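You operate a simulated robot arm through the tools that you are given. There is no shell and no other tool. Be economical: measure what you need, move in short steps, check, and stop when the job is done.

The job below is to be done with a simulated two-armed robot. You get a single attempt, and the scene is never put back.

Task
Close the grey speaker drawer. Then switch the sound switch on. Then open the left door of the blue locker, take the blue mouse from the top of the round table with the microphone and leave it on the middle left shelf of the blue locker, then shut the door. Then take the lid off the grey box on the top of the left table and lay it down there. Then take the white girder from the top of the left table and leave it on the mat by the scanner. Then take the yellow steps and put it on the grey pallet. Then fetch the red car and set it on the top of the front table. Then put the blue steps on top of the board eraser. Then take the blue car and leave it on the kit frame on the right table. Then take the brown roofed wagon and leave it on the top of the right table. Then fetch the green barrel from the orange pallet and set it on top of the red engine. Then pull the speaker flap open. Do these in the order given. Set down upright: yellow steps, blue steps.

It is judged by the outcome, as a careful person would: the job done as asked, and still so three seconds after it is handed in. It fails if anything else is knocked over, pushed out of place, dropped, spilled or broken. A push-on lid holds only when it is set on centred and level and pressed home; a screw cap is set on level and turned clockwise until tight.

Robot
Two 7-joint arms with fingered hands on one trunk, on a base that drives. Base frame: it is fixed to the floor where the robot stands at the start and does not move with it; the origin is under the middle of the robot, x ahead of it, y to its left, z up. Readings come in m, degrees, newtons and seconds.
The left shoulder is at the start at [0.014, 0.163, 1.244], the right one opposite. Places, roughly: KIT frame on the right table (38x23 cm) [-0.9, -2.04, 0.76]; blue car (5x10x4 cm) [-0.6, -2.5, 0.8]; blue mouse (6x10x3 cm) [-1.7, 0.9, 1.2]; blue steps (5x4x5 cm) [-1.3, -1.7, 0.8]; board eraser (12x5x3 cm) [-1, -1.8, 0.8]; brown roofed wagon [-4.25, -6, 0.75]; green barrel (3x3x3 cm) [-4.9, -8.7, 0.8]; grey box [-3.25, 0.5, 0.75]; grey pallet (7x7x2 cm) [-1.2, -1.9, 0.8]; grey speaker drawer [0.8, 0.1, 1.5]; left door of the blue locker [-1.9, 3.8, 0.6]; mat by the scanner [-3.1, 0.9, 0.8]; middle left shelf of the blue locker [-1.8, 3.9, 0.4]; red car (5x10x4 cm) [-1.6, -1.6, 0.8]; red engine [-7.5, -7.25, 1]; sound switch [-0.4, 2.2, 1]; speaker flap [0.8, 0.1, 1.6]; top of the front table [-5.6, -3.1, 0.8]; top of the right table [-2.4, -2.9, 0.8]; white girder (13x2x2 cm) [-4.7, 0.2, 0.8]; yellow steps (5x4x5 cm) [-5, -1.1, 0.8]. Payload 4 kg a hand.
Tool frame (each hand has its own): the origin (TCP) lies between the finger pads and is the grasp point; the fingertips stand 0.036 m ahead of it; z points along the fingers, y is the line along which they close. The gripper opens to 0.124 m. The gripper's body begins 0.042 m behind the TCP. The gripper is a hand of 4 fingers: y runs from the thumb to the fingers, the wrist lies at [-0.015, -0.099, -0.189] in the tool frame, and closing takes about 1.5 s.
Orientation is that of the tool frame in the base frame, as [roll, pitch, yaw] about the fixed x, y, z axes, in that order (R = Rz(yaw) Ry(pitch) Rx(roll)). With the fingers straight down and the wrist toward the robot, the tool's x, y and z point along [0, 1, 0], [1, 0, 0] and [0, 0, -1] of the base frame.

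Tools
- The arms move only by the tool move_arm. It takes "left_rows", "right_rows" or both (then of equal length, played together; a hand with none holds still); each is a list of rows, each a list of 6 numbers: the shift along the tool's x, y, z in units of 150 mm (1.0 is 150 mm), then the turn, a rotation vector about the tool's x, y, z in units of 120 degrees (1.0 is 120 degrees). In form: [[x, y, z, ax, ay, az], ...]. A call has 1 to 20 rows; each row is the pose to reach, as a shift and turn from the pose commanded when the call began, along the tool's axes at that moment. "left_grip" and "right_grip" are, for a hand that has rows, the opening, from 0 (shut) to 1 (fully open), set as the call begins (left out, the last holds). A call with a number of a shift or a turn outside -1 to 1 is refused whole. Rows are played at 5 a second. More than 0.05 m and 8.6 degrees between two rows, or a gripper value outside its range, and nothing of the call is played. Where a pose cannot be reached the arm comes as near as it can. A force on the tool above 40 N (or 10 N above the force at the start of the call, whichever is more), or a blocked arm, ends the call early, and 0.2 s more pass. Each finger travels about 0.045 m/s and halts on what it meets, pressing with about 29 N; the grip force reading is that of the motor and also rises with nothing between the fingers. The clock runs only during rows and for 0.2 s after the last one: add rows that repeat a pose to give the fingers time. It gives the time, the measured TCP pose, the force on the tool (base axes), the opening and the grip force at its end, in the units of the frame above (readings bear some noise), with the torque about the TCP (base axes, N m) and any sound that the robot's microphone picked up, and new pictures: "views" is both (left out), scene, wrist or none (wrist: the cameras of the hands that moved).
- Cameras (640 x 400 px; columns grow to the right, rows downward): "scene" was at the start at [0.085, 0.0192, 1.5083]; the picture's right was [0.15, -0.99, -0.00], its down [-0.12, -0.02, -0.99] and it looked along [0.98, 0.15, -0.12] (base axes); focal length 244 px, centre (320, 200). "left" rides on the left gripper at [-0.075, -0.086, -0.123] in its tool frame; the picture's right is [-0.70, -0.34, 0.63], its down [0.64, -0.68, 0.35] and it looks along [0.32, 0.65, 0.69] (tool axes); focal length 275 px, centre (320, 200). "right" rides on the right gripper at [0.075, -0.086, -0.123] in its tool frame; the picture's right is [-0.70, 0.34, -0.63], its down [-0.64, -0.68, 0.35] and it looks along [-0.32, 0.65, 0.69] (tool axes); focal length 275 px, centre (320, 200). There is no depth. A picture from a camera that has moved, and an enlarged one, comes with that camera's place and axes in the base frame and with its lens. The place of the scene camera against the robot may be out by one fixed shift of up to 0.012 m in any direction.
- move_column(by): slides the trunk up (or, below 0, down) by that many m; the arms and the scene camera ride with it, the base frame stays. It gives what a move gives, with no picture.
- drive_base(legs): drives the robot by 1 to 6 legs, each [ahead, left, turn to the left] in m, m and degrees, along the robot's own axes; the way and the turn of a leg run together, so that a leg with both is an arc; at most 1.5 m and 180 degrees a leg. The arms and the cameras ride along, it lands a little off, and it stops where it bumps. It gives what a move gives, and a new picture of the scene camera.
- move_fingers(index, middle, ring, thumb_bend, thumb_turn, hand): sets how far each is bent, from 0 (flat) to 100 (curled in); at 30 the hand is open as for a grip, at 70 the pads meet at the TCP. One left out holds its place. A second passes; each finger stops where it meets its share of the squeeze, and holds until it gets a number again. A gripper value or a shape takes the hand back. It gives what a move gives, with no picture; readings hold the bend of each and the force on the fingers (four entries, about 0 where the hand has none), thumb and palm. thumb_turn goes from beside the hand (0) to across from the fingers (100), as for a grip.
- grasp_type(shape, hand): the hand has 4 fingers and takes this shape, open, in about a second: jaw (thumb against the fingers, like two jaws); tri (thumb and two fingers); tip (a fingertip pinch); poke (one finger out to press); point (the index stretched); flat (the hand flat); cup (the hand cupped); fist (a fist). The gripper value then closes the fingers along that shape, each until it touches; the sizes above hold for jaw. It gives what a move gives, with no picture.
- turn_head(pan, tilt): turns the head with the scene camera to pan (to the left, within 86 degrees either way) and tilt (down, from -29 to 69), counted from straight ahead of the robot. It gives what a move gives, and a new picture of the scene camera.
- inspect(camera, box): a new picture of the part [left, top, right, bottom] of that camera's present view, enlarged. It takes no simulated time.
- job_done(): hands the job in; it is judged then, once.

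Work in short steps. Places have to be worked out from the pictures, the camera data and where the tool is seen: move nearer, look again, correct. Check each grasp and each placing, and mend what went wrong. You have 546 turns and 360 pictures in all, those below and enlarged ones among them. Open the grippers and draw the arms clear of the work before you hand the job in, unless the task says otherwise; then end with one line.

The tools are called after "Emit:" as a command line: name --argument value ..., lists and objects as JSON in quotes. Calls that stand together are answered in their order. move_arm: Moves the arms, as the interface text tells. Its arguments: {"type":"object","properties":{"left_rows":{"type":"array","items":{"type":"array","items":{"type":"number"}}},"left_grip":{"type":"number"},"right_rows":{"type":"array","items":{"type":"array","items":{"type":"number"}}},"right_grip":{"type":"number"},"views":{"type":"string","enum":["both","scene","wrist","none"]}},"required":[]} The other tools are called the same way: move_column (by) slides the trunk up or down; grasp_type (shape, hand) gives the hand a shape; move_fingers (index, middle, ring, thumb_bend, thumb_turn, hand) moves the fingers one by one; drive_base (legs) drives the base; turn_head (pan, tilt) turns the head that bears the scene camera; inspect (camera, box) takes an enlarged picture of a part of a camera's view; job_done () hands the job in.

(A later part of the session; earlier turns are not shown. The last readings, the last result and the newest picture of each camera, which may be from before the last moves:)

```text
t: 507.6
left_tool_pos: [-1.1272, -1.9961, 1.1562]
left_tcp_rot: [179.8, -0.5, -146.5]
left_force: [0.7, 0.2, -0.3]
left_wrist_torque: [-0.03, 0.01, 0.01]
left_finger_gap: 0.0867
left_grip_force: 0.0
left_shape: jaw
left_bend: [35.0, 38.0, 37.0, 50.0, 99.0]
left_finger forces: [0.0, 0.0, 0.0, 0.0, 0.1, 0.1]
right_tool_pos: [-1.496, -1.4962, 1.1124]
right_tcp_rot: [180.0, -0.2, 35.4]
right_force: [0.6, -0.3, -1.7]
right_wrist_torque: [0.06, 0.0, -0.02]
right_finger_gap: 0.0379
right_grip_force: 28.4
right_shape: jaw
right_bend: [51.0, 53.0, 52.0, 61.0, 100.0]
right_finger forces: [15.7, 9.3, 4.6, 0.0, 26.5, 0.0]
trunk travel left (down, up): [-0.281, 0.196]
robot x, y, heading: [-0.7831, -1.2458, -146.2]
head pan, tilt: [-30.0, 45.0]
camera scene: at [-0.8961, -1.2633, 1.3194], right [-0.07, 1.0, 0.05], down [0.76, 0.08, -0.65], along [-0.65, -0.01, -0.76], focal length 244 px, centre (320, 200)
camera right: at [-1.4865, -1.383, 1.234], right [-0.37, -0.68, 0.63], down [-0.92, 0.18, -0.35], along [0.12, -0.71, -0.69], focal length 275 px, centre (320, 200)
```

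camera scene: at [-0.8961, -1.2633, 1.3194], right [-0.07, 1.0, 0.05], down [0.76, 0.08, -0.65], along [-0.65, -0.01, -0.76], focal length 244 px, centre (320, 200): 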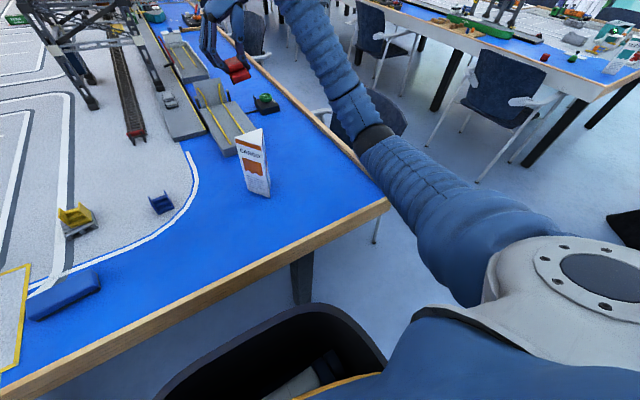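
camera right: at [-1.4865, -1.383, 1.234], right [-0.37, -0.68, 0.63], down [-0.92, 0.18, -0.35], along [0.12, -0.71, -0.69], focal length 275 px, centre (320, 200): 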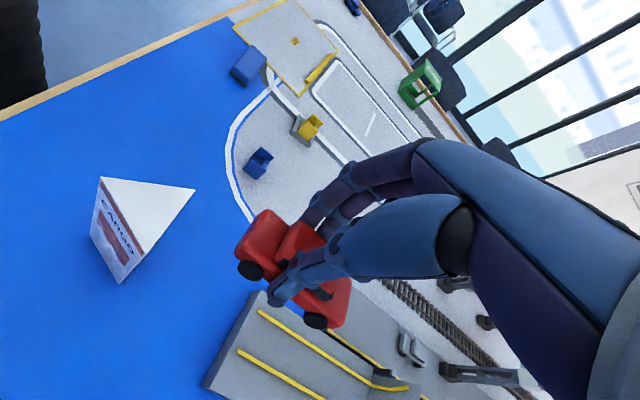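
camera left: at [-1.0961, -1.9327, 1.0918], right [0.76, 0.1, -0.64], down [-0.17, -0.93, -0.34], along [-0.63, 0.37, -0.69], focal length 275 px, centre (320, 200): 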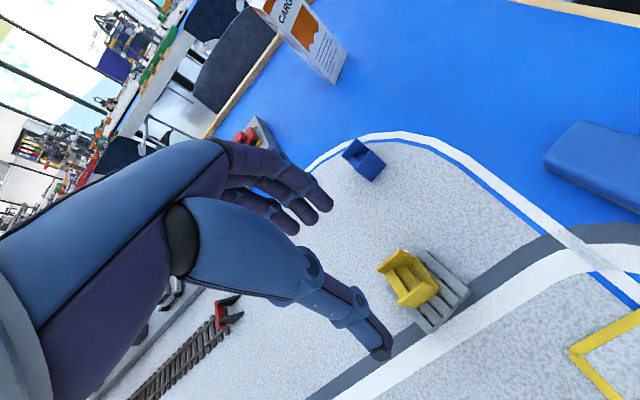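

The red car is held. I raise the trunk, back out and drive down the aisle to the front table.

Emit:
move_column --by 0.19

Emit:
drive_base --legs '[[-0.45, 0, 0], [0, -1.3, 0], [1.5, 0, 0], [1.5, 0, 0], [0.6, 0, 0]]'

Emit:
turn_head --pan 0 --tilt 30

```text
t: 509.7
left_tool_pos: [-1.128, -1.9954, 1.3439]
left_tcp_rot: [179.8, -0.3, -146.5]
left_force: [-0.7, 1.1, 0.7]
left_wrist_torque: [0.04, -0.02, -0.02]
left_finger_gap: 0.0864
left_grip_force: 0.0
left_shape: jaw
left_bend: [35.0, 38.0, 37.0, 50.0, 99.0]
left_finger forces: [0.1, 0.1, 0.1, 0.0, 0.0, 0.0]
right_tool_pos: [-1.4958, -1.4961, 1.2993]
right_tcp_rot: [180.0, -0.2, 35.4]
right_force: [0.2, 0.0, -1.0]
right_wrist_torque: [-0.01, -0.02, 0.01]
right_finger_gap: 0.0379
right_grip_force: 29.0
right_shape: jaw
right_bend: [51.0, 53.0, 52.0, 61.0, 100.0]
right_finger forces: [15.6, 9.3, 4.5, 0.0, 26.7, 0.1]
trunk travel left (down, up): [-0.471, 0.006]
robot x, y, heading: [-0.7858, -1.2457, -146.1]
head pan, tilt: [-30.0, 45.0]
```

```text
t: 535.6
left_tool_pos: [-4.4879, -2.6783, 1.3442]
left_tcp_rot: [179.8, -0.4, -146.3]
left_force: [0.4, -0.2, 1.0]
left_wrist_torque: [0.0, 0.02, 0.01]
left_finger_gap: 0.0867
left_grip_force: 0.1
left_shape: jaw
left_bend: [35.0, 38.0, 37.0, 50.0, 99.0]
left_finger forces: [0.1, 0.1, 0.0, 0.0, 0.0, 0.1]
right_tool_pos: [-4.8583, -2.1813, 1.2995]
right_tcp_rot: [179.9, -0.2, 35.7]
right_force: [0.2, -0.2, -1.8]
right_wrist_torque: [-0.02, -0.03, 0.02]
right_finger_gap: 0.0378
right_grip_force: 29.1
right_shape: jaw
right_bend: [51.0, 53.0, 52.0, 61.0, 100.0]
right_finger forces: [15.2, 9.2, 4.5, 0.0, 26.8, 0.1]
trunk travel left (down, up): [-0.471, 0.006]
robot x, y, heading: [-4.1487, -1.9275, -146.0]
head pan, tilt: [-30.0, 45.0]
camera scene: at [-4.2266, -1.9241, 1.5196], right [-0.07, 1.0, 0.0], down [0.71, 0.05, -0.71], along [-0.7, -0.05, -0.71], focal length 244 px, centre (320, 200)
```

scene: 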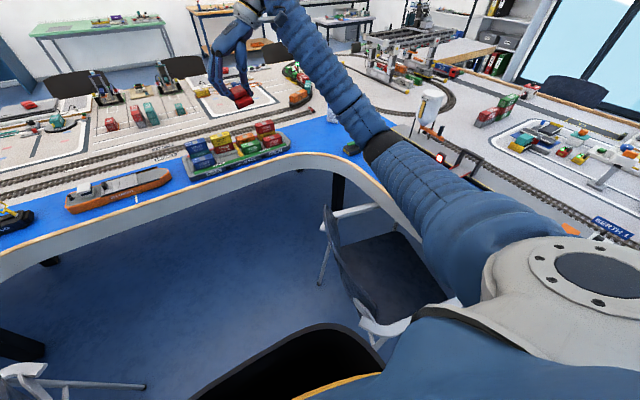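

```text
t: 536.6
left_tool_pos: [-4.4877, -2.6805, 1.3445]
left_tcp_rot: [179.8, -0.5, -146.2]
left_force: [-0.8, -0.8, 0.8]
left_wrist_torque: [-0.02, 0.01, -0.02]
left_finger_gap: 0.0869
left_grip_force: 0.0
left_shape: jaw
left_bend: [35.0, 38.0, 37.0, 50.0, 99.0]
left_finger forces: [0.0, 0.1, 0.1, 0.1, 0.1, 0.0]
right_tool_pos: [-4.8573, -2.181, 1.2993]
right_tcp_rot: [-179.9, -0.2, 35.6]
right_force: [-1.1, -0.2, -1.1]
right_wrist_torque: [-0.02, -0.01, 0.01]
right_finger_gap: 0.0381
right_grip_force: 29.2
right_shape: jaw
right_bend: [51.0, 53.0, 52.0, 61.0, 100.0]
right_finger forces: [15.3, 9.3, 4.5, 0.0, 26.8, 0.1]
trunk travel left (down, up): [-0.471, 0.006]
robot x, y, heading: [-4.151, -1.9288, -145.9]
head pan, tilt: [0.0, 30.0]
camera scene: at [-4.2199, -1.9686, 1.5422], right [-0.56, 0.83, 0.0], down [0.41, 0.28, -0.87], along [-0.72, -0.48, -0.5], focal length 244 px, centre (320, 200)
```

scene: 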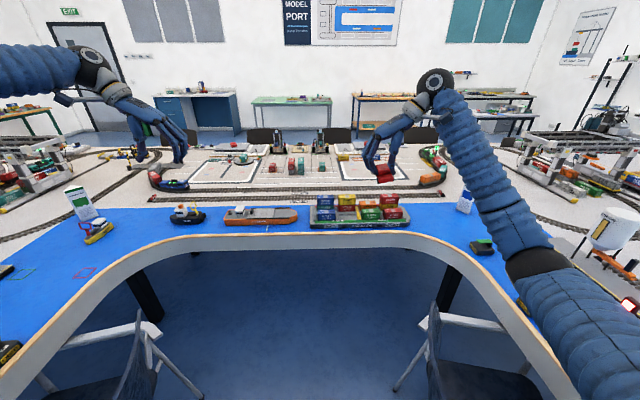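

I am near the front table. There is free blue space to the right of the green container barge, so I drive ahead between the chairs to reach it.

Emit:
drive_base --legs '[[0.58, 0, 0]]'

Emit:
turn_head --pan -25 --tilt 42

Emit:
inspect --camera "right" --box '[0, 0, 640, 400]'

```text
t: 539.9
left_tool_pos: [-4.9667, -3.0031, 1.3441]
left_tcp_rot: [179.8, -0.4, -146.3]
left_force: [0.7, -0.6, -0.2]
left_wrist_torque: [0.0, -0.02, 0.0]
left_finger_gap: 0.0864
left_grip_force: 0.0
left_shape: jaw
left_bend: [35.0, 38.0, 37.0, 50.0, 99.0]
left_finger forces: [0.0, 0.1, 0.1, 0.0, 0.0, 0.0]
right_tool_pos: [-5.3375, -2.5039, 1.3007]
right_tcp_rot: [179.9, -0.2, 35.6]
right_force: [0.8, 0.0, -1.2]
right_wrist_torque: [0.01, 0.0, 0.01]
right_finger_gap: 0.038
right_grip_force: 29.2
right_shape: jaw
right_bend: [51.0, 53.0, 52.0, 61.0, 100.0]
right_finger forces: [15.3, 9.1, 4.4, 0.0, 26.9, 0.0]
trunk travel left (down, up): [-0.471, 0.006]
robot x, y, heading: [-4.6303, -2.2543, -145.9]
head pan, tilt: [0.0, 30.0]
camera scene: at [-4.6999, -2.2932, 1.5422], right [-0.56, 0.83, 0.0], down [0.41, 0.28, -0.87], along [-0.72, -0.48, -0.5], focal length 244 px, centre (320, 200)
```

scene: 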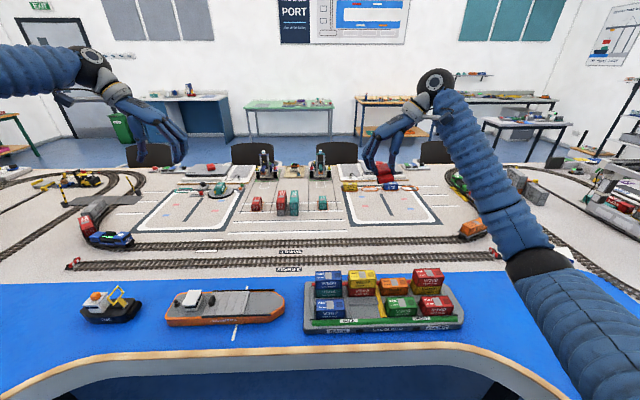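

```text
t: 540.8
left_tool_pos: [-4.9678, -3.0039, 1.3456]
left_tcp_rot: [179.9, -0.5, -146.2]
left_force: [-0.6, 0.2, 0.5]
left_wrist_torque: [0.0, 0.0, 0.03]
left_finger_gap: 0.0866
left_grip_force: 0.0
left_shape: jaw
left_bend: [35.0, 38.0, 37.0, 50.0, 99.0]
left_finger forces: [0.0, 0.1, 0.0, 0.1, 0.1, 0.0]
right_tool_pos: [-5.3371, -2.5044, 1.3009]
right_tcp_rot: [180.0, -0.2, 35.6]
right_force: [0.7, 0.2, -2.3]
right_wrist_torque: [0.02, 0.01, -0.01]
right_finger_gap: 0.038
right_grip_force: 28.9
right_shape: jaw
right_bend: [51.0, 53.0, 52.0, 61.0, 100.0]
right_finger forces: [15.4, 9.2, 4.6, 0.0, 26.9, 0.0]
trunk travel left (down, up): [-0.471, 0.006]
robot x, y, heading: [-4.6272, -2.2535, -145.9]
head pan, tilt: [-25.0, 42.0]
camera scene: at [-4.7069, -2.2554, 1.524], right [-0.16, 0.99, 0.0], down [0.66, 0.11, -0.74], along [-0.73, -0.12, -0.67], focal length 244 px, centre (320, 200)
```

scene: 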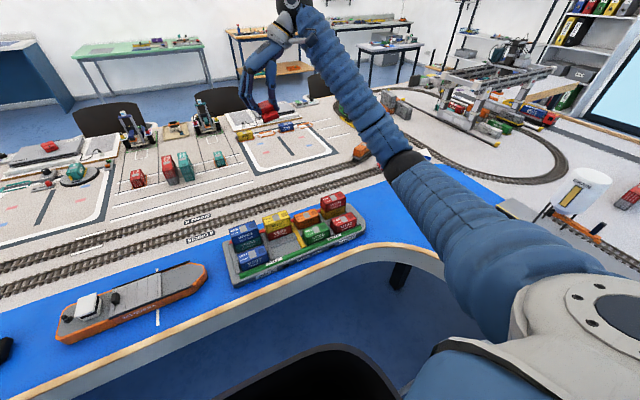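

```text
1.00 times, centred on (320, 200) of right (not enlarged: the box is as wide or as high as the picture)
camera zoom: at [-5.3278, -2.3905, 1.4236], right [-0.37, -0.68, 0.63], down [-0.92, 0.18, -0.35], along [0.12, -0.71, -0.69], focal length 275 px, centre (320, 200)
```

zoom: 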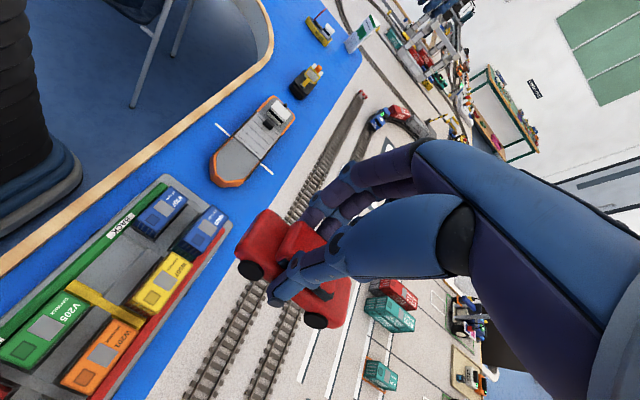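

The free blue patch right of the barge is at about n -5.69 (x -5.43, y -2.08). I move the right hand over there in a few steps, staying high.

Emit:
move_arm --right_rows '[[0.1, -0.25, 0, 0, 0, 0], [0.2, -0.5, 0, 0, 0, 0], [0.3, -0.75, 0, 0, 0, 0], [0.4, -1.0, 0, 0, 0, 0]]' --views "none"

Emit:
move_arm --right_rows '[[0.1, -0.25, 0, 0, 0, 0], [0.2, -0.5, 0, 0, 0, 0], [0.3, -0.75, 0.1, 0, 0, 0], [0.4, -1.0, 0.2, 0, 0, 0]]'

```text
t: 541.8
left_tool_pos: [-4.9676, -3.0009, 1.3461]
left_tcp_rot: [179.9, -0.5, -146.3]
left_force: [0.4, 1.0, 0.3]
left_wrist_torque: [-0.02, 0.0, 0.04]
left_finger_gap: 0.0868
left_grip_force: 0.0
left_shape: jaw
left_bend: [35.0, 38.0, 37.0, 50.0, 99.0]
left_finger forces: [0.0, 0.1, 0.0, 0.0, 0.0, 0.1]
right_tool_pos: [-5.3752, -2.3443, 1.3004]
right_tcp_rot: [-180.0, -0.3, 35.7]
right_force: [0.7, 0.5, -1.0]
right_wrist_torque: [0.03, 0.0, -0.02]
right_finger_gap: 0.0379
right_grip_force: 29.2
right_shape: jaw
right_bend: [51.0, 53.0, 52.0, 61.0, 100.0]
right_finger forces: [15.2, 9.0, 4.4, 0.0, 26.9, 0.1]
trunk travel left (down, up): [-0.471, 0.006]
robot x, y, heading: [-4.6277, -2.2534, -145.9]
head pan, tilt: [-25.0, 42.0]
```

```text
t: 542.8
left_tool_pos: [-4.9689, -3.0012, 1.3474]
left_tcp_rot: [180.0, -0.5, -146.2]
left_force: [0.3, -0.4, 0.2]
left_wrist_torque: [-0.02, 0.02, 0.0]
left_finger_gap: 0.0868
left_grip_force: 0.1
left_shape: jaw
left_bend: [35.0, 38.0, 37.0, 50.0, 99.0]
left_finger forces: [0.0, 0.1, 0.1, 0.1, 0.0, 0.0]
right_tool_pos: [-5.4138, -2.1879, 1.2719]
right_tcp_rot: [179.9, 0.0, 35.7]
right_force: [0.7, -0.5, -1.5]
right_wrist_torque: [0.0, -0.02, -0.02]
right_finger_gap: 0.038
right_grip_force: 28.9
right_shape: jaw
right_bend: [51.0, 53.0, 52.0, 61.0, 100.0]
right_finger forces: [15.0, 8.8, 4.4, 0.1, 26.8, 0.0]
trunk travel left (down, up): [-0.471, 0.006]
robot x, y, heading: [-4.6282, -2.2515, -146.0]
head pan, tilt: [-25.0, 42.0]
camera scene: at [-4.7074, -2.2528, 1.524], right [-0.16, 0.99, 0.0], down [0.66, 0.1, -0.74], along [-0.73, -0.12, -0.67], focal length 244 px, centre (320, 200)
camera right: at [-5.405, -2.0741, 1.3944], right [-0.37, -0.68, 0.63], down [-0.92, 0.18, -0.35], along [0.12, -0.71, -0.69], focal length 275 px, centre (320, 200)
```

scene: 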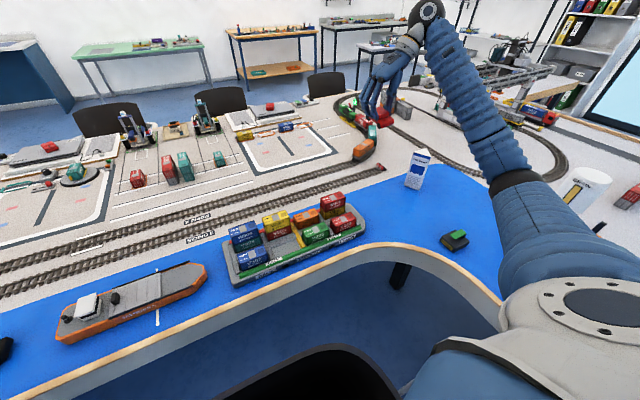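
right: 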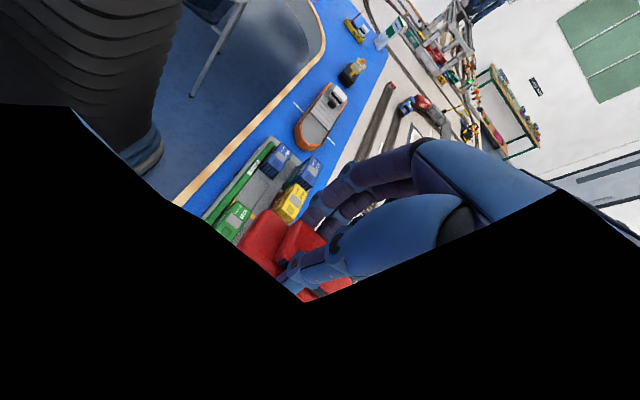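

I move another 14 cm right over the free patch and descend.

Emit:
move_arm --right_rows '[[0.03, -0.25, 0.1, 0, 0, 0], [0.06, -0.5, 0.2, 0, 0, 0], [0.09, -0.75, 0.35, 0, 0, 0], [0.11, -0.97, 0.55, 0, 0, 0], [0.11, -0.97, 0.8, 0, 0, 0], [0.11, -0.97, 1.0, 0, 0, 0]]' --views "none"

Emit:
move_arm --right_rows '[[0, 0, 0.25, 0, 0, 0], [0, 0, 0.5, 0, 0, 0], [0, 0, 0.75, 0, 0, 0], [0, 0, 1.0, 0, 0, 0]]'

```text
t: 544.2
left_tool_pos: [-4.9685, -3.002, 1.3454]
left_tcp_rot: [179.7, -0.3, -146.3]
left_force: [-0.2, -0.6, 0.2]
left_wrist_torque: [0.0, -0.01, 0.02]
left_finger_gap: 0.0866
left_grip_force: 0.1
left_shape: jaw
left_bend: [35.0, 38.0, 37.0, 50.0, 99.0]
left_finger forces: [0.0, 0.1, 0.0, 0.1, 0.0, 0.0]
right_tool_pos: [-5.4856, -2.0603, 1.1197]
right_tcp_rot: [180.0, -0.2, 35.6]
right_force: [-0.1, 0.4, -1.1]
right_wrist_torque: [0.0, 0.03, -0.02]
right_finger_gap: 0.0376
right_grip_force: 29.2
right_shape: jaw
right_bend: [51.0, 53.0, 52.0, 61.0, 100.0]
right_finger forces: [14.7, 8.5, 4.3, 0.0, 26.8, 0.0]
trunk travel left (down, up): [-0.471, 0.006]
robot x, y, heading: [-4.6272, -2.2514, -145.9]
head pan, tilt: [-25.0, 42.0]
```

```text
t: 545.2
left_tool_pos: [-4.9684, -3.0033, 1.3445]
left_tcp_rot: [179.8, -0.4, -146.3]
left_force: [0.5, 0.5, 0.0]
left_wrist_torque: [0.0, 0.02, -0.03]
left_finger_gap: 0.0868
left_grip_force: 0.0
left_shape: jaw
left_bend: [35.0, 38.0, 37.0, 50.0, 99.0]
left_finger forces: [0.1, 0.0, 0.0, 0.0, 0.0, 0.1]
right_tool_pos: [-5.485, -2.0615, 0.9707]
right_tcp_rot: [180.0, 0.0, 35.6]
right_force: [0.2, 0.4, -1.1]
right_wrist_torque: [0.0, 0.0, 0.0]
right_finger_gap: 0.0379
right_grip_force: 29.0
right_shape: jaw
right_bend: [51.0, 53.0, 52.0, 61.0, 100.0]
right_finger forces: [14.5, 8.6, 4.3, 0.1, 26.4, 0.1]
trunk travel left (down, up): [-0.471, 0.006]
robot x, y, heading: [-4.6245, -2.255, -146.0]
head pan, tilt: [-25.0, 42.0]
camera scene: at [-4.7081, -2.255, 1.5239], right [-0.16, 0.99, 0.0], down [0.66, 0.1, -0.74], along [-0.73, -0.12, -0.67], focal length 244 px, centre (320, 200)
camera right: at [-5.4761, -1.9474, 1.0934], right [-0.37, -0.68, 0.63], down [-0.92, 0.18, -0.35], along [0.12, -0.71, -0.69], focal length 275 px, centre (320, 200)
```

scene: 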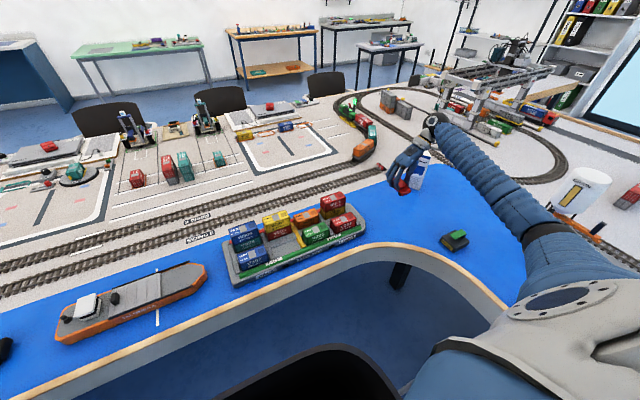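
right: 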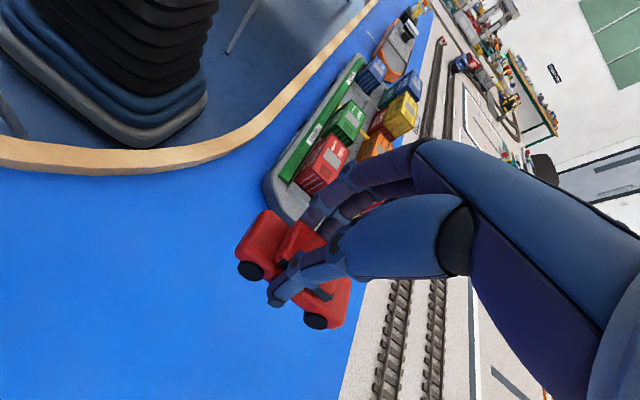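

The landing point under the car is clean blue table. I lower to contact.

Emit:
move_arm --right_rows '[[0, 0, 0.25, 0, 0, 0], [0, 0, 0.5, 0, 0, 0], [0, 0, 0.7, 0, 0, 0], [0, 0, 0.85, 0, 0, 0], [0, 0, 0.92, 0, 0, 0], [0, 0, 0.97, 0, 0, 0], [0, 0, 1.0, 0, 0, 0]]' --views "wrist"

```text
t: 546.8
left_tool_pos: [-4.9682, -3.0026, 1.3457]
left_tcp_rot: [179.7, -0.4, -146.3]
left_force: [1.0, 0.0, -0.8]
left_wrist_torque: [0.0, 0.0, 0.04]
left_finger_gap: 0.0866
left_grip_force: 0.0
left_shape: jaw
left_bend: [35.0, 38.0, 37.0, 50.0, 99.0]
left_finger forces: [0.1, 0.0, 0.0, 0.0, 0.1, 0.0]
right_tool_pos: [-5.4845, -2.061, 0.8211]
right_tcp_rot: [180.0, -0.2, 35.5]
right_force: [-0.3, -0.5, -1.3]
right_wrist_torque: [0.0, -0.03, 0.0]
right_finger_gap: 0.0375
right_grip_force: 29.3
right_shape: jaw
right_bend: [51.0, 54.0, 52.0, 61.0, 100.0]
right_finger forces: [14.3, 8.6, 4.3, 0.0, 26.3, 0.0]
trunk travel left (down, up): [-0.471, 0.006]
robot x, y, heading: [-4.6267, -2.2556, -146.0]
head pan, tilt: [-25.0, 42.0]
camera right: at [-5.4754, -1.9479, 0.9442], right [-0.37, -0.68, 0.63], down [-0.92, 0.18, -0.35], along [0.12, -0.71, -0.69], focal length 275 px, centre (320, 200)
```

right: 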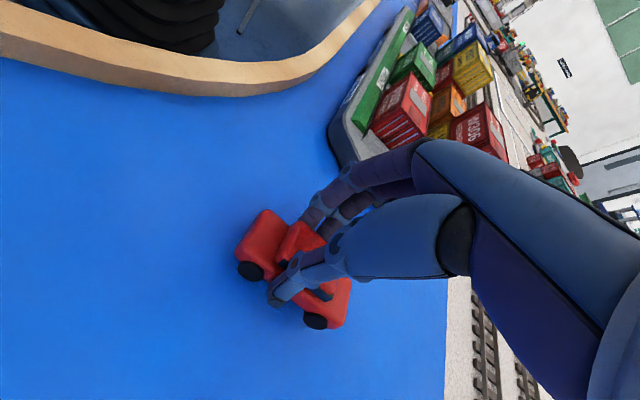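

Still a little above the table. I lower the last bit in small steps.

Emit:
move_arm --right_rows '[[0, 0, 0.03, 0, 0, 0], [0, 0, 0.06, 0, 0, 0], [0, 0, 0.09, 0, 0, 0], [0, 0, 0.12, 0, 0, 0], [0, 0, 0.15, 0, 0, 0], [0, 0, 0.18, 0, 0, 0]]' --views "wrist"

```text
t: 547.6
left_tool_pos: [-4.9666, -3.0023, 1.345]
left_tcp_rot: [179.8, -0.5, -146.3]
left_force: [-0.5, -0.3, 0.4]
left_wrist_torque: [0.0, -0.01, 0.04]
left_finger_gap: 0.0865
left_grip_force: 0.0
left_shape: jaw
left_bend: [35.0, 38.0, 37.0, 50.0, 99.0]
left_finger forces: [0.1, 0.1, 0.1, 0.0, 0.0, 0.1]
right_tool_pos: [-5.486, -2.0615, 0.8149]
right_tcp_rot: [-180.0, 0.4, 35.5]
right_force: [6.6, -0.9, 26.6]
right_wrist_torque: [-0.44, -0.72, 0.03]
right_finger_gap: 0.0383
right_grip_force: 29.4
right_shape: jaw
right_bend: [50.0, 53.0, 53.0, 61.0, 100.0]
right_finger forces: [30.9, 12.1, 5.0, 0.1, 30.8, 0.0]
trunk travel left (down, up): [-0.471, 0.006]
robot x, y, heading: [-4.6262, -2.2508, -145.8]
head pan, tilt: [-25.0, 42.0]
stopped in row 4 (right hand): the force on the tool passed its limit at 46 N (the readings are from after the stop); the commanded pose is now the measured one
camera right: at [-5.4767, -1.9472, 0.9379], right [-0.37, -0.68, 0.64], down [-0.92, 0.18, -0.34], along [0.12, -0.72, -0.69], focal length 275 px, centre (320, 200)
```

right: 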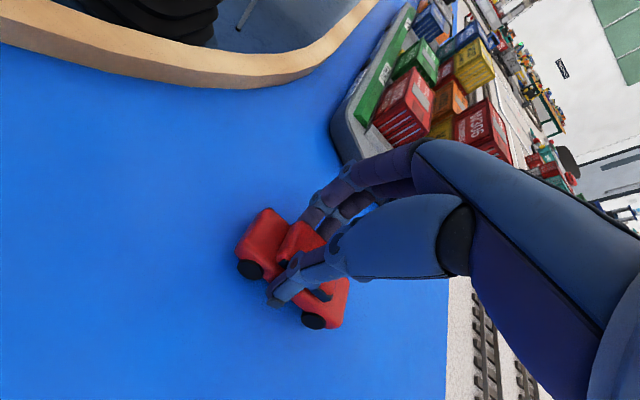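

The car is on the table. I relax, open and lift off.

Emit:
move_arm --right_rows '[[0, 0, -0.02, 0, 0, 0], [0, 0, -0.02, 0, 0, 0], [0, 0, -0.02, 0, 0, 0], [0, 0, -0.02, 0, 0, 0], [0, 0, -0.2, 0, 0, 0], [0, 0, -0.5, 0, 0, 0], [0, 0, -0.8, 0, 0, 0], [0, 0, -1.0, 0, 0, 0]]' --right_grip 0.7

```text
t: 549.4
left_tool_pos: [-4.9681, -3.0028, 1.3447]
left_tcp_rot: [179.9, -0.5, -146.3]
left_force: [-0.2, 0.4, -0.6]
left_wrist_torque: [-0.03, -0.03, 0.01]
left_finger_gap: 0.0868
left_grip_force: 0.0
left_shape: jaw
left_bend: [35.0, 38.0, 37.0, 50.0, 99.0]
left_finger forces: [0.0, 0.1, 0.0, 0.0, 0.0, 0.0]
right_tool_pos: [-5.4864, -2.0609, 0.9623]
right_tcp_rot: [-180.0, 0.2, 35.5]
right_force: [0.3, -0.2, -1.1]
right_wrist_torque: [-0.03, -0.03, -0.04]
right_finger_gap: 0.0866
right_grip_force: 0.1
right_shape: jaw
right_bend: [35.0, 38.0, 37.0, 50.0, 99.0]
right_finger forces: [0.1, 0.0, 0.1, 0.0, 0.0, 0.0]
trunk travel left (down, up): [-0.471, 0.006]
robot x, y, heading: [-4.6299, -2.2488, -146.2]
head pan, tilt: [-25.0, 42.0]
camera scene: at [-4.7068, -2.2555, 1.524], right [-0.16, 0.99, 0.0], down [0.66, 0.11, -0.74], along [-0.73, -0.12, -0.67], focal length 244 px, centre (320, 200)
camera right: at [-5.4762, -1.9472, 1.0854], right [-0.37, -0.68, 0.64], down [-0.92, 0.18, -0.34], along [0.12, -0.71, -0.69], focal length 275 px, centre (320, 200)
```

scene: 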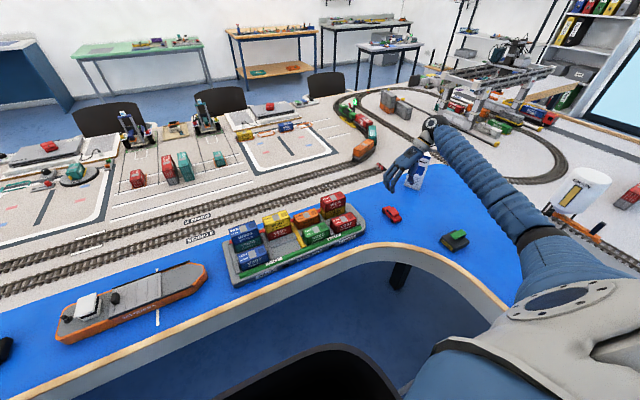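
right: 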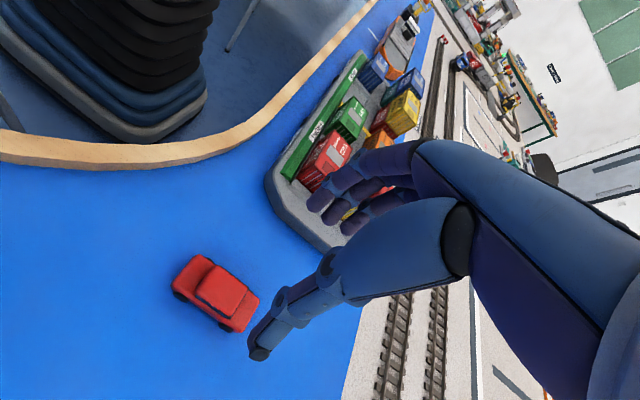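

The red car stands on the front table. I retract the right arm and drive back to the right table's short end for the blue steps.

Emit:
move_arm --right_rows '[[0, 0, -0.3, 0, 0, 0], [0, 0, -0.6, 0, 0, 0], [0, 0, -0.9, 0, 0, 0], [0, 0.3, -1.0, 0, 0, 0], [0, 0.6, -1.0, 0, 0, 0], [0, 0.9, -1.0, 0, 0, 0]]' --views "none"

Emit:
move_arm --right_rows '[[0, 0.3, -0.2, 0, 0, 0], [0, 0.6, -0.4, 0, 0, 0], [0, 0.9, -0.6, 0, 0, 0]]' --views "none"

Emit:
drive_base --legs '[[-1.5, 0, 0], [-1.5, 0, 0], [-1.2, 0, 0], [0, 1.3, 0]]'

Emit:
turn_head --pan 0 --tilt 40

```text
t: 550.8
left_tool_pos: [-4.9684, -3.0038, 1.3445]
left_tcp_rot: [179.8, -0.4, -146.4]
left_force: [-0.4, 0.6, -0.4]
left_wrist_torque: [0.04, -0.01, 0.01]
left_finger_gap: 0.0866
left_grip_force: 0.0
left_shape: jaw
left_bend: [35.0, 38.0, 37.0, 50.0, 99.0]
left_finger forces: [0.0, 0.0, 0.1, 0.1, 0.0, 0.0]
right_tool_pos: [-5.407, -2.1705, 1.1115]
right_tcp_rot: [-179.9, 0.2, 35.6]
right_force: [0.7, -0.9, 0.2]
right_wrist_torque: [0.02, 0.01, -0.02]
right_finger_gap: 0.0868
right_grip_force: 0.1
right_shape: jaw
right_bend: [35.0, 38.0, 37.0, 50.0, 99.0]
right_finger forces: [0.0, 0.0, 0.0, 0.0, 0.0, 0.1]
trunk travel left (down, up): [-0.471, 0.006]
robot x, y, heading: [-4.6245, -2.2547, -146.1]
head pan, tilt: [-25.0, 42.0]
```

```text
refused: row 1 steps farther than a row can; nothing moved
```

```text
t: 570.9
left_tool_pos: [-1.4993, -0.6433, 1.344]
left_tcp_rot: [179.8, -0.4, -145.1]
left_force: [-0.4, 0.7, -0.2]
left_wrist_torque: [0.04, -0.01, -0.01]
left_finger_gap: 0.0868
left_grip_force: 0.1
left_shape: jaw
left_bend: [35.0, 38.0, 37.0, 50.0, 99.0]
left_finger forces: [0.1, 0.1, 0.1, 0.0, 0.0, 0.0]
right_tool_pos: [-1.9546, 0.1767, 1.1103]
right_tcp_rot: [179.8, 0.2, 36.8]
right_force: [0.3, -0.2, -0.4]
right_wrist_torque: [0.0, 0.01, 0.0]
right_finger_gap: 0.0867
right_grip_force: 0.1
right_shape: jaw
right_bend: [35.0, 38.0, 37.0, 50.0, 99.0]
right_finger forces: [0.1, 0.0, 0.0, 0.0, 0.1, 0.1]
trunk travel left (down, up): [-0.471, 0.006]
robot x, y, heading: [-1.1738, 0.1141, -144.8]
head pan, tilt: [-25.0, 42.0]
stopped in leg 3: the robot was blocked; the commanded pose is now the measured one
camera scene: at [-1.2535, 0.1099, 1.5241], right [-0.18, 0.98, 0.0], down [0.66, 0.12, -0.74], along [-0.73, -0.13, -0.67], focal length 244 px, centre (320, 200)
```

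scene: 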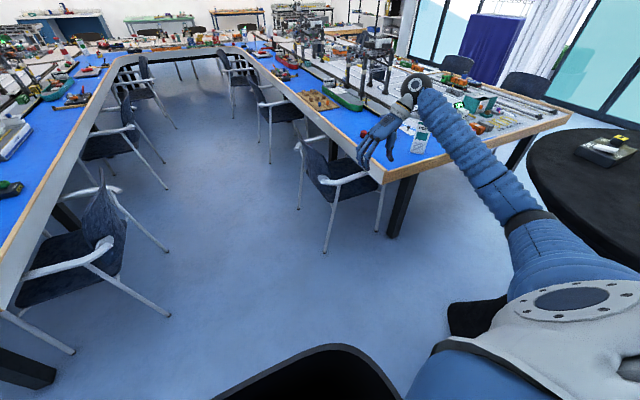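

```text
t: 571.8
left_tool_pos: [-1.5002, -0.6422, 1.3446]
left_tcp_rot: [179.9, -0.5, -145.2]
left_force: [-0.4, -0.2, -0.7]
left_wrist_torque: [-0.02, -0.01, 0.0]
left_finger_gap: 0.0866
left_grip_force: 0.1
left_shape: jaw
left_bend: [35.0, 38.0, 37.0, 50.0, 99.0]
left_finger forces: [0.0, 0.0, 0.0, 0.1, 0.0, 0.0]
right_tool_pos: [-1.954, 0.1774, 1.109]
right_tcp_rot: [179.9, 0.0, 36.8]
right_force: [0.1, -0.1, -0.5]
right_wrist_torque: [-0.01, 0.02, 0.0]
right_finger_gap: 0.0867
right_grip_force: 0.1
right_shape: jaw
right_bend: [35.0, 38.0, 37.0, 50.0, 99.0]
right_finger forces: [0.0, 0.1, 0.0, 0.1, 0.1, 0.0]
trunk travel left (down, up): [-0.471, 0.006]
robot x, y, heading: [-1.1729, 0.1135, -145.0]
head pan, tilt: [0.0, 40.0]
camera scene: at [-1.241, 0.0753, 1.5268], right [-0.58, 0.82, 0.0], down [0.53, 0.37, -0.77], along [-0.63, -0.44, -0.64], focal length 244 px, centre (320, 200)
```

scene: 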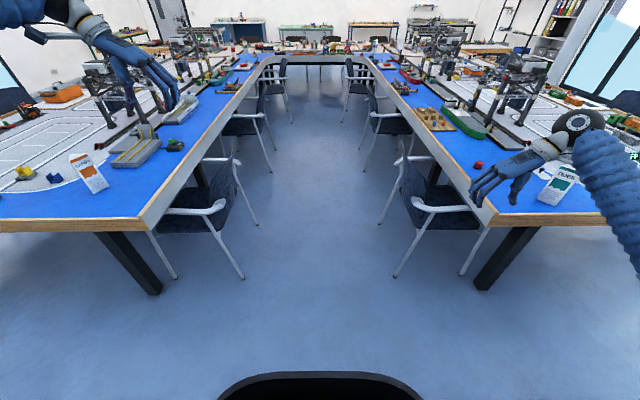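

My right elbow touched the round table's rim while backing. Its objects are in place, so I drive left away from it and then check.

Emit:
drive_base --legs '[[0, 0.5, 0]]'

Emit:
move_arm --right_rows '[[0, 0.25, -0.1, 0, 0, 0], [0, 0.5, -0.2, 0, 0, 0], [0, 0.75, -0.3, 0, 0, 0], [0, 1.0, -0.4, 0, 0, 0]]' --views "none"

Emit:
turn_head --pan -80 --tilt 20

```text
t: 574.8
left_tool_pos: [-1.207, -1.0534, 1.3451]
left_tcp_rot: [179.8, -0.4, -145.1]
left_force: [0.5, -0.4, 0.4]
left_wrist_torque: [0.0, 0.0, 0.02]
left_finger_gap: 0.0866
left_grip_force: 0.1
left_shape: jaw
left_bend: [35.0, 38.0, 37.0, 50.0, 99.0]
left_finger forces: [0.1, 0.0, 0.0, 0.0, 0.0, 0.0]
right_tool_pos: [-1.6651, -0.2341, 1.1093]
right_tcp_rot: [179.8, 0.1, 36.9]
right_force: [-0.1, -0.1, 0.1]
right_wrist_torque: [-0.01, -0.02, -0.01]
right_finger_gap: 0.0866
right_grip_force: 0.0
right_shape: jaw
right_bend: [35.0, 38.0, 37.0, 50.0, 99.0]
right_finger forces: [0.1, 0.1, 0.1, 0.0, 0.0, 0.0]
trunk travel left (down, up): [-0.471, 0.006]
robot x, y, heading: [-0.8849, -0.2946, -144.9]
head pan, tilt: [0.0, 40.0]
camera scene: at [-0.9509, -0.3346, 1.5269], right [-0.58, 0.82, 0.0], down [0.53, 0.37, -0.77], along [-0.63, -0.44, -0.64], focal length 244 px, centre (320, 200)
```

scene: 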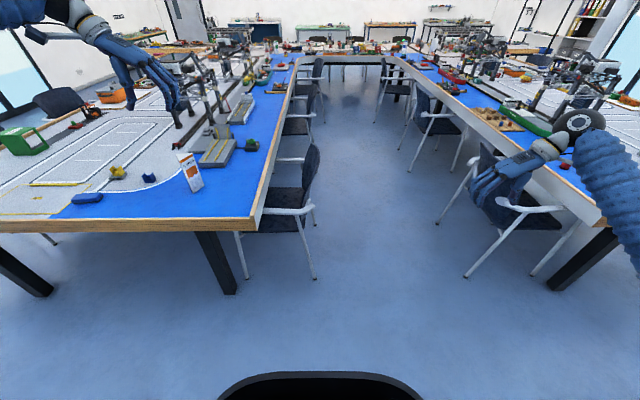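

```text
t: 575.8
left_tool_pos: [-1.2094, -1.0533, 1.3452]
left_tcp_rot: [179.8, -0.4, -145.2]
left_force: [-0.1, 0.4, 0.6]
left_wrist_torque: [0.03, -0.02, 0.01]
left_finger_gap: 0.0865
left_grip_force: 0.0
left_shape: jaw
left_bend: [35.0, 38.0, 37.0, 50.0, 99.0]
left_finger forces: [0.0, 0.0, 0.1, 0.1, 0.0, 0.0]
right_tool_pos: [-1.5751, -0.3525, 1.1711]
right_tcp_rot: [179.9, 0.2, 36.9]
right_force: [0.1, 0.6, 0.2]
right_wrist_torque: [0.01, 0.0, -0.01]
right_finger_gap: 0.0868
right_grip_force: 0.1
right_shape: jaw
right_bend: [35.0, 38.0, 37.0, 50.0, 99.0]
right_finger forces: [0.0, 0.0, 0.0, 0.0, 0.0, 0.0]
trunk travel left (down, up): [-0.471, 0.006]
robot x, y, heading: [-0.8835, -0.2972, -145.0]
head pan, tilt: [0.0, 40.0]
```

```text
t: 577.3
left_tool_pos: [-1.2076, -1.0534, 1.3449]
left_tcp_rot: [179.9, -0.5, -145.1]
left_force: [0.0, -0.9, 0.1]
left_wrist_torque: [0.01, 0.0, 0.01]
left_finger_gap: 0.0866
left_grip_force: 0.2
left_shape: jaw
left_bend: [35.0, 38.0, 37.0, 50.0, 99.0]
left_finger forces: [0.0, 0.0, 0.0, 0.0, 0.0, 0.0]
right_tool_pos: [-1.575, -0.3517, 1.1704]
right_tcp_rot: [179.9, 0.1, 36.9]
right_force: [-0.2, -0.1, 0.2]
right_wrist_torque: [-0.03, 0.02, -0.04]
right_finger_gap: 0.0869
right_grip_force: 0.0
right_shape: jaw
right_bend: [35.0, 38.0, 37.0, 50.0, 99.0]
right_finger forces: [0.1, 0.0, 0.0, 0.0, 0.0, 0.1]
trunk travel left (down, up): [-0.471, 0.006]
robot x, y, heading: [-0.8877, -0.2993, -144.8]
head pan, tilt: [-80.0, 20.0]
camera scene: at [-0.9478, -0.2201, 1.5583], right [0.7, 0.71, 0.0], down [0.24, -0.24, -0.94], along [-0.67, 0.66, -0.34], focal length 244 px, centre (320, 200)
```

scene: 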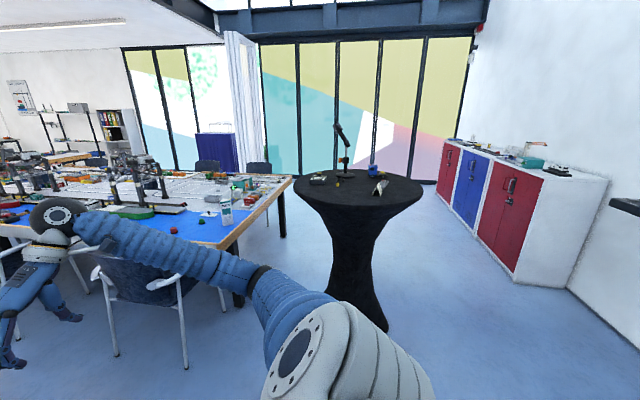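

The round table is undisturbed. I drive left and up to the right table's short end.

Emit:
drive_base --legs '[[0, 0.76, -1], [0.4, 0, 0]]'

Emit:
move_column --by -0.2

Emit:
turn_head --pan 12 --tilt 42

Emit:
inspect --camera "left" --box '[0, 0, 640, 400]'

```text
t: 583.5
left_tool_pos: [-1.1305, -1.8904, 1.3454]
left_tcp_rot: [179.8, -0.4, -146.6]
left_force: [0.1, 0.5, -0.4]
left_wrist_torque: [-0.02, -0.03, -0.01]
left_finger_gap: 0.0867
left_grip_force: 0.0
left_shape: jaw
left_bend: [35.0, 38.0, 37.0, 50.0, 99.0]
left_finger forces: [0.0, 0.0, 0.0, 0.0, 0.0, 0.1]
right_tool_pos: [-1.4794, -1.1802, 1.169]
right_tcp_rot: [179.9, 0.1, 35.6]
right_force: [-1.0, -0.3, 0.5]
right_wrist_torque: [0.03, -0.02, 0.03]
right_finger_gap: 0.0869
right_grip_force: 0.2
right_shape: jaw
right_bend: [35.0, 38.0, 37.0, 50.0, 99.0]
right_finger forces: [0.0, 0.0, 0.0, 0.0, 0.1, 0.1]
trunk travel left (down, up): [-0.471, 0.006]
robot x, y, heading: [-0.788, -1.1387, -146.3]
head pan, tilt: [-80.0, 20.0]
camera scene: at [-0.8501, -1.0634, 1.5584], right [0.72, 0.69, 0.0], down [0.24, -0.25, -0.94], along [-0.65, 0.68, -0.34], focal length 244 px, centre (320, 200)
```

scene: 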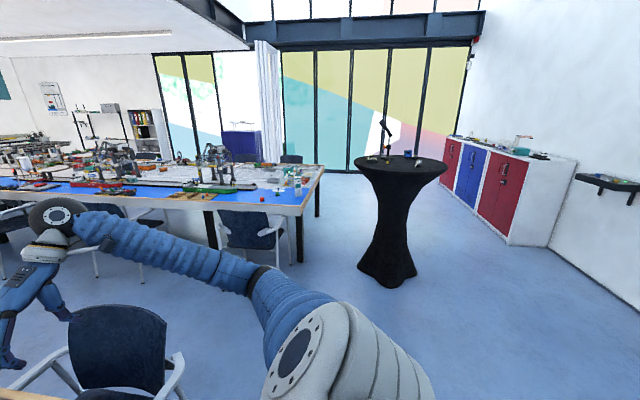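

```text
t: 585.7
left_tool_pos: [-1.1296, -1.8897, 1.1457]
left_tcp_rot: [179.8, -0.4, -146.5]
left_force: [-0.2, 0.9, -0.3]
left_wrist_torque: [-0.01, 0.03, 0.0]
left_finger_gap: 0.0867
left_grip_force: 0.0
left_shape: jaw
left_bend: [35.0, 38.0, 37.0, 50.0, 99.0]
left_finger forces: [0.1, 0.0, 0.1, 0.0, 0.0, 0.1]
right_tool_pos: [-1.4794, -1.1789, 0.9709]
right_tcp_rot: [180.0, 0.3, 35.6]
right_force: [0.7, 0.2, -0.4]
right_wrist_torque: [0.01, -0.01, -0.01]
right_finger_gap: 0.0868
right_grip_force: 0.1
right_shape: jaw
right_bend: [35.0, 38.0, 37.0, 50.0, 99.0]
right_finger forces: [0.0, 0.1, 0.0, 0.0, 0.0, 0.0]
trunk travel left (down, up): [-0.271, 0.206]
robot x, y, heading: [-0.7858, -1.1417, -146.1]
head pan, tilt: [-80.0, 20.0]
```

```text
t: 587.3
left_tool_pos: [-1.1297, -1.8904, 1.1447]
left_tcp_rot: [179.8, -0.4, -146.4]
left_force: [-0.9, -0.4, 0.2]
left_wrist_torque: [-0.01, -0.01, 0.03]
left_finger_gap: 0.0869
left_grip_force: 0.1
left_shape: jaw
left_bend: [35.0, 38.0, 37.0, 50.0, 99.0]
left_finger forces: [0.1, 0.0, 0.1, 0.1, 0.0, 0.1]
right_tool_pos: [-1.4791, -1.1801, 0.9717]
right_tcp_rot: [179.9, 0.2, 35.4]
right_force: [-0.2, 0.5, -0.2]
right_wrist_torque: [0.04, 0.0, 0.0]
right_finger_gap: 0.0865
right_grip_force: 0.1
right_shape: jaw
right_bend: [35.0, 38.0, 37.0, 50.0, 99.0]
right_finger forces: [0.0, 0.1, 0.0, 0.0, 0.1, 0.1]
trunk travel left (down, up): [-0.271, 0.206]
robot x, y, heading: [-0.7892, -1.1382, -146.4]
head pan, tilt: [12.0, 42.0]
camera scene: at [-0.8794, -1.2145, 1.3113], right [-0.72, 0.7, -0.02], down [0.53, 0.52, -0.67], along [-0.46, -0.49, -0.74], focal length 244 px, centre (320, 200)
```

scene: 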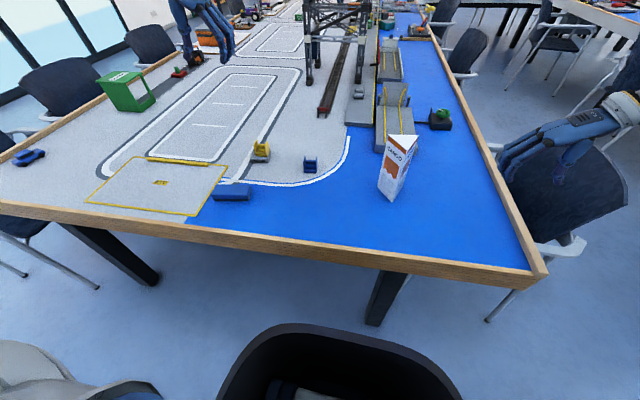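

```text
1.00 times, centred on (320, 200) of left (not enlarged: the box is as wide or as high as the picture)
camera zoom: at [-1.0191, -1.9207, 1.2671], right [0.76, 0.1, -0.64], down [-0.16, -0.92, -0.34], along [-0.63, 0.37, -0.69], focal length 275 px, centre (320, 200)
```

zoom: 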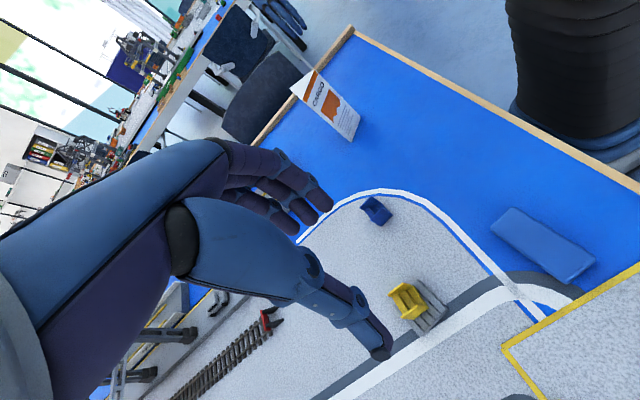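

Right hand is free. The blue steps are at [-1.298, -1.714] and the eraser at [-1.037, -1.803] with axis 133°. I move the left hand over the blue steps.

Emit:
move_arm --left_rows '[[-0.02, 0.3, 0, 0, 0, 0], [-0.03, 0.6, 0, 0, 0, 0], [0.2, 0.8, 0, 0, 0, 0], [0.4, 0.95, 0.1, 0, 0, 0]]' --left_grip 0.75 --views "wrist"

Emit:
inspect --camera "scene" --box '[200, 120, 360, 220]'

```text
t: 588.3
left_tool_pos: [-1.2583, -1.8052, 1.1304]
left_tcp_rot: [179.8, -0.5, -146.5]
left_force: [-0.3, 0.1, 0.5]
left_wrist_torque: [-0.03, 0.0, 0.03]
left_finger_gap: 0.0929
left_grip_force: 0.0
left_shape: jaw
left_bend: [33.0, 36.0, 35.0, 0.0, 99.0]
left_finger forces: [0.0, 0.0, 0.0, 0.0, 0.1, 0.0]
right_tool_pos: [-1.4794, -1.1808, 0.9686]
right_tcp_rot: [179.9, 0.1, 35.6]
right_force: [-0.3, 0.0, -0.1]
right_wrist_torque: [-0.02, 0.03, 0.01]
right_finger_gap: 0.087
right_grip_force: 0.2
right_shape: jaw
right_bend: [35.0, 38.0, 37.0, 50.0, 99.0]
right_finger forces: [0.0, 0.0, 0.1, 0.1, 0.0, 0.1]
trunk travel left (down, up): [-0.271, 0.206]
robot x, y, heading: [-0.7901, -1.1437, -146.1]
head pan, tilt: [12.0, 42.0]
camera left: at [-1.148, -1.8344, 1.2526], right [0.76, 0.1, -0.64], down [-0.16, -0.92, -0.34], along [-0.63, 0.37, -0.69], focal length 275 px, centre (320, 200)
```

left: 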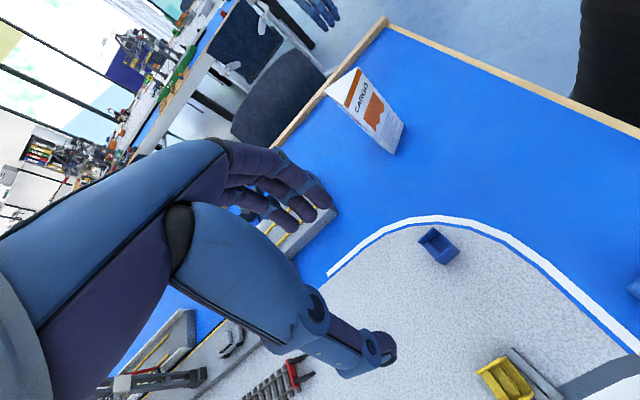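

```text
4.00 times, centred on (280, 170) of scene
camera zoom: at [-0.8801, -1.2149, 1.311], right [-0.72, 0.7, -0.02], down [0.53, 0.52, -0.67], along [-0.46, -0.49, -0.74], focal length 974 px, centre (480, 320)
```

zoom: 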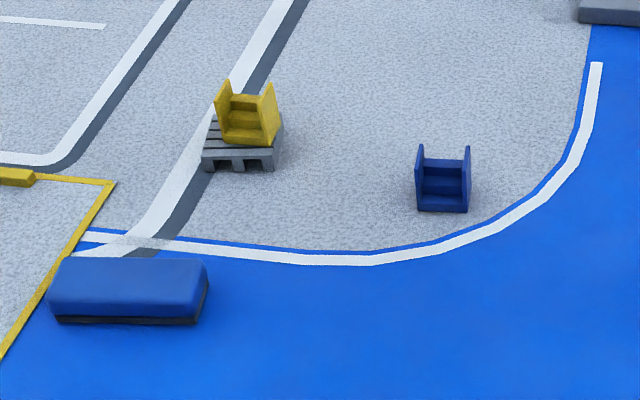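

Steps centre is (-1.300, -1.716), with their width axis near 131°. I align the hand by 7° and move over them.

Emit:
move_arm --left_rows '[[-0.03, 0.2, 0, 0, 0, -0.02], [-0.06, 0.42, 0.1, 0, 0, -0.04], [-0.094, 0.65, 0.25, 0, 0, -0.0625], [-0.094, 0.65, 0.5, 0, 0, -0.0625], [-0.094, 0.65, 0.8, 0, 0, -0.0625], [-0.094, 0.65, 1.0, 0, 0, -0.0625]]' --views "wrist"

```text
t: 589.7
left_tool_pos: [-1.3017, -1.7149, 0.9801]
left_tcp_rot: [179.7, -0.3, -138.9]
left_force: [0.7, 0.7, -0.3]
left_wrist_torque: [0.04, -0.02, 0.01]
left_finger_gap: 0.0929
left_grip_force: 0.1
left_shape: jaw
left_bend: [33.0, 36.0, 35.0, 0.0, 99.0]
left_finger forces: [0.0, 0.0, 0.0, 0.1, 0.1, 0.1]
right_tool_pos: [-1.4795, -1.1804, 0.9698]
right_tcp_rot: [179.9, 0.1, 35.4]
right_force: [-0.3, -0.3, 0.0]
right_wrist_torque: [-0.01, 0.02, 0.0]
right_finger_gap: 0.0867
right_grip_force: 0.0
right_shape: jaw
right_bend: [35.0, 38.0, 37.0, 50.0, 99.0]
right_finger forces: [0.0, 0.0, 0.0, 0.0, 0.1, 0.0]
trunk travel left (down, up): [-0.271, 0.206]
robot x, y, heading: [-0.7892, -1.1448, -146.0]
head pan, tilt: [12.0, 42.0]
camera left: at [-1.188, -1.7313, 1.1032], right [0.74, 0.2, -0.64], down [-0.04, -0.94, -0.35], along [-0.67, 0.28, -0.69], focal length 275 px, centre (320, 200)
```

left: 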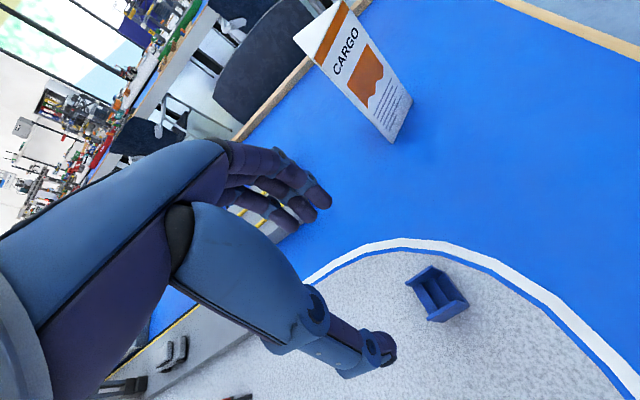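

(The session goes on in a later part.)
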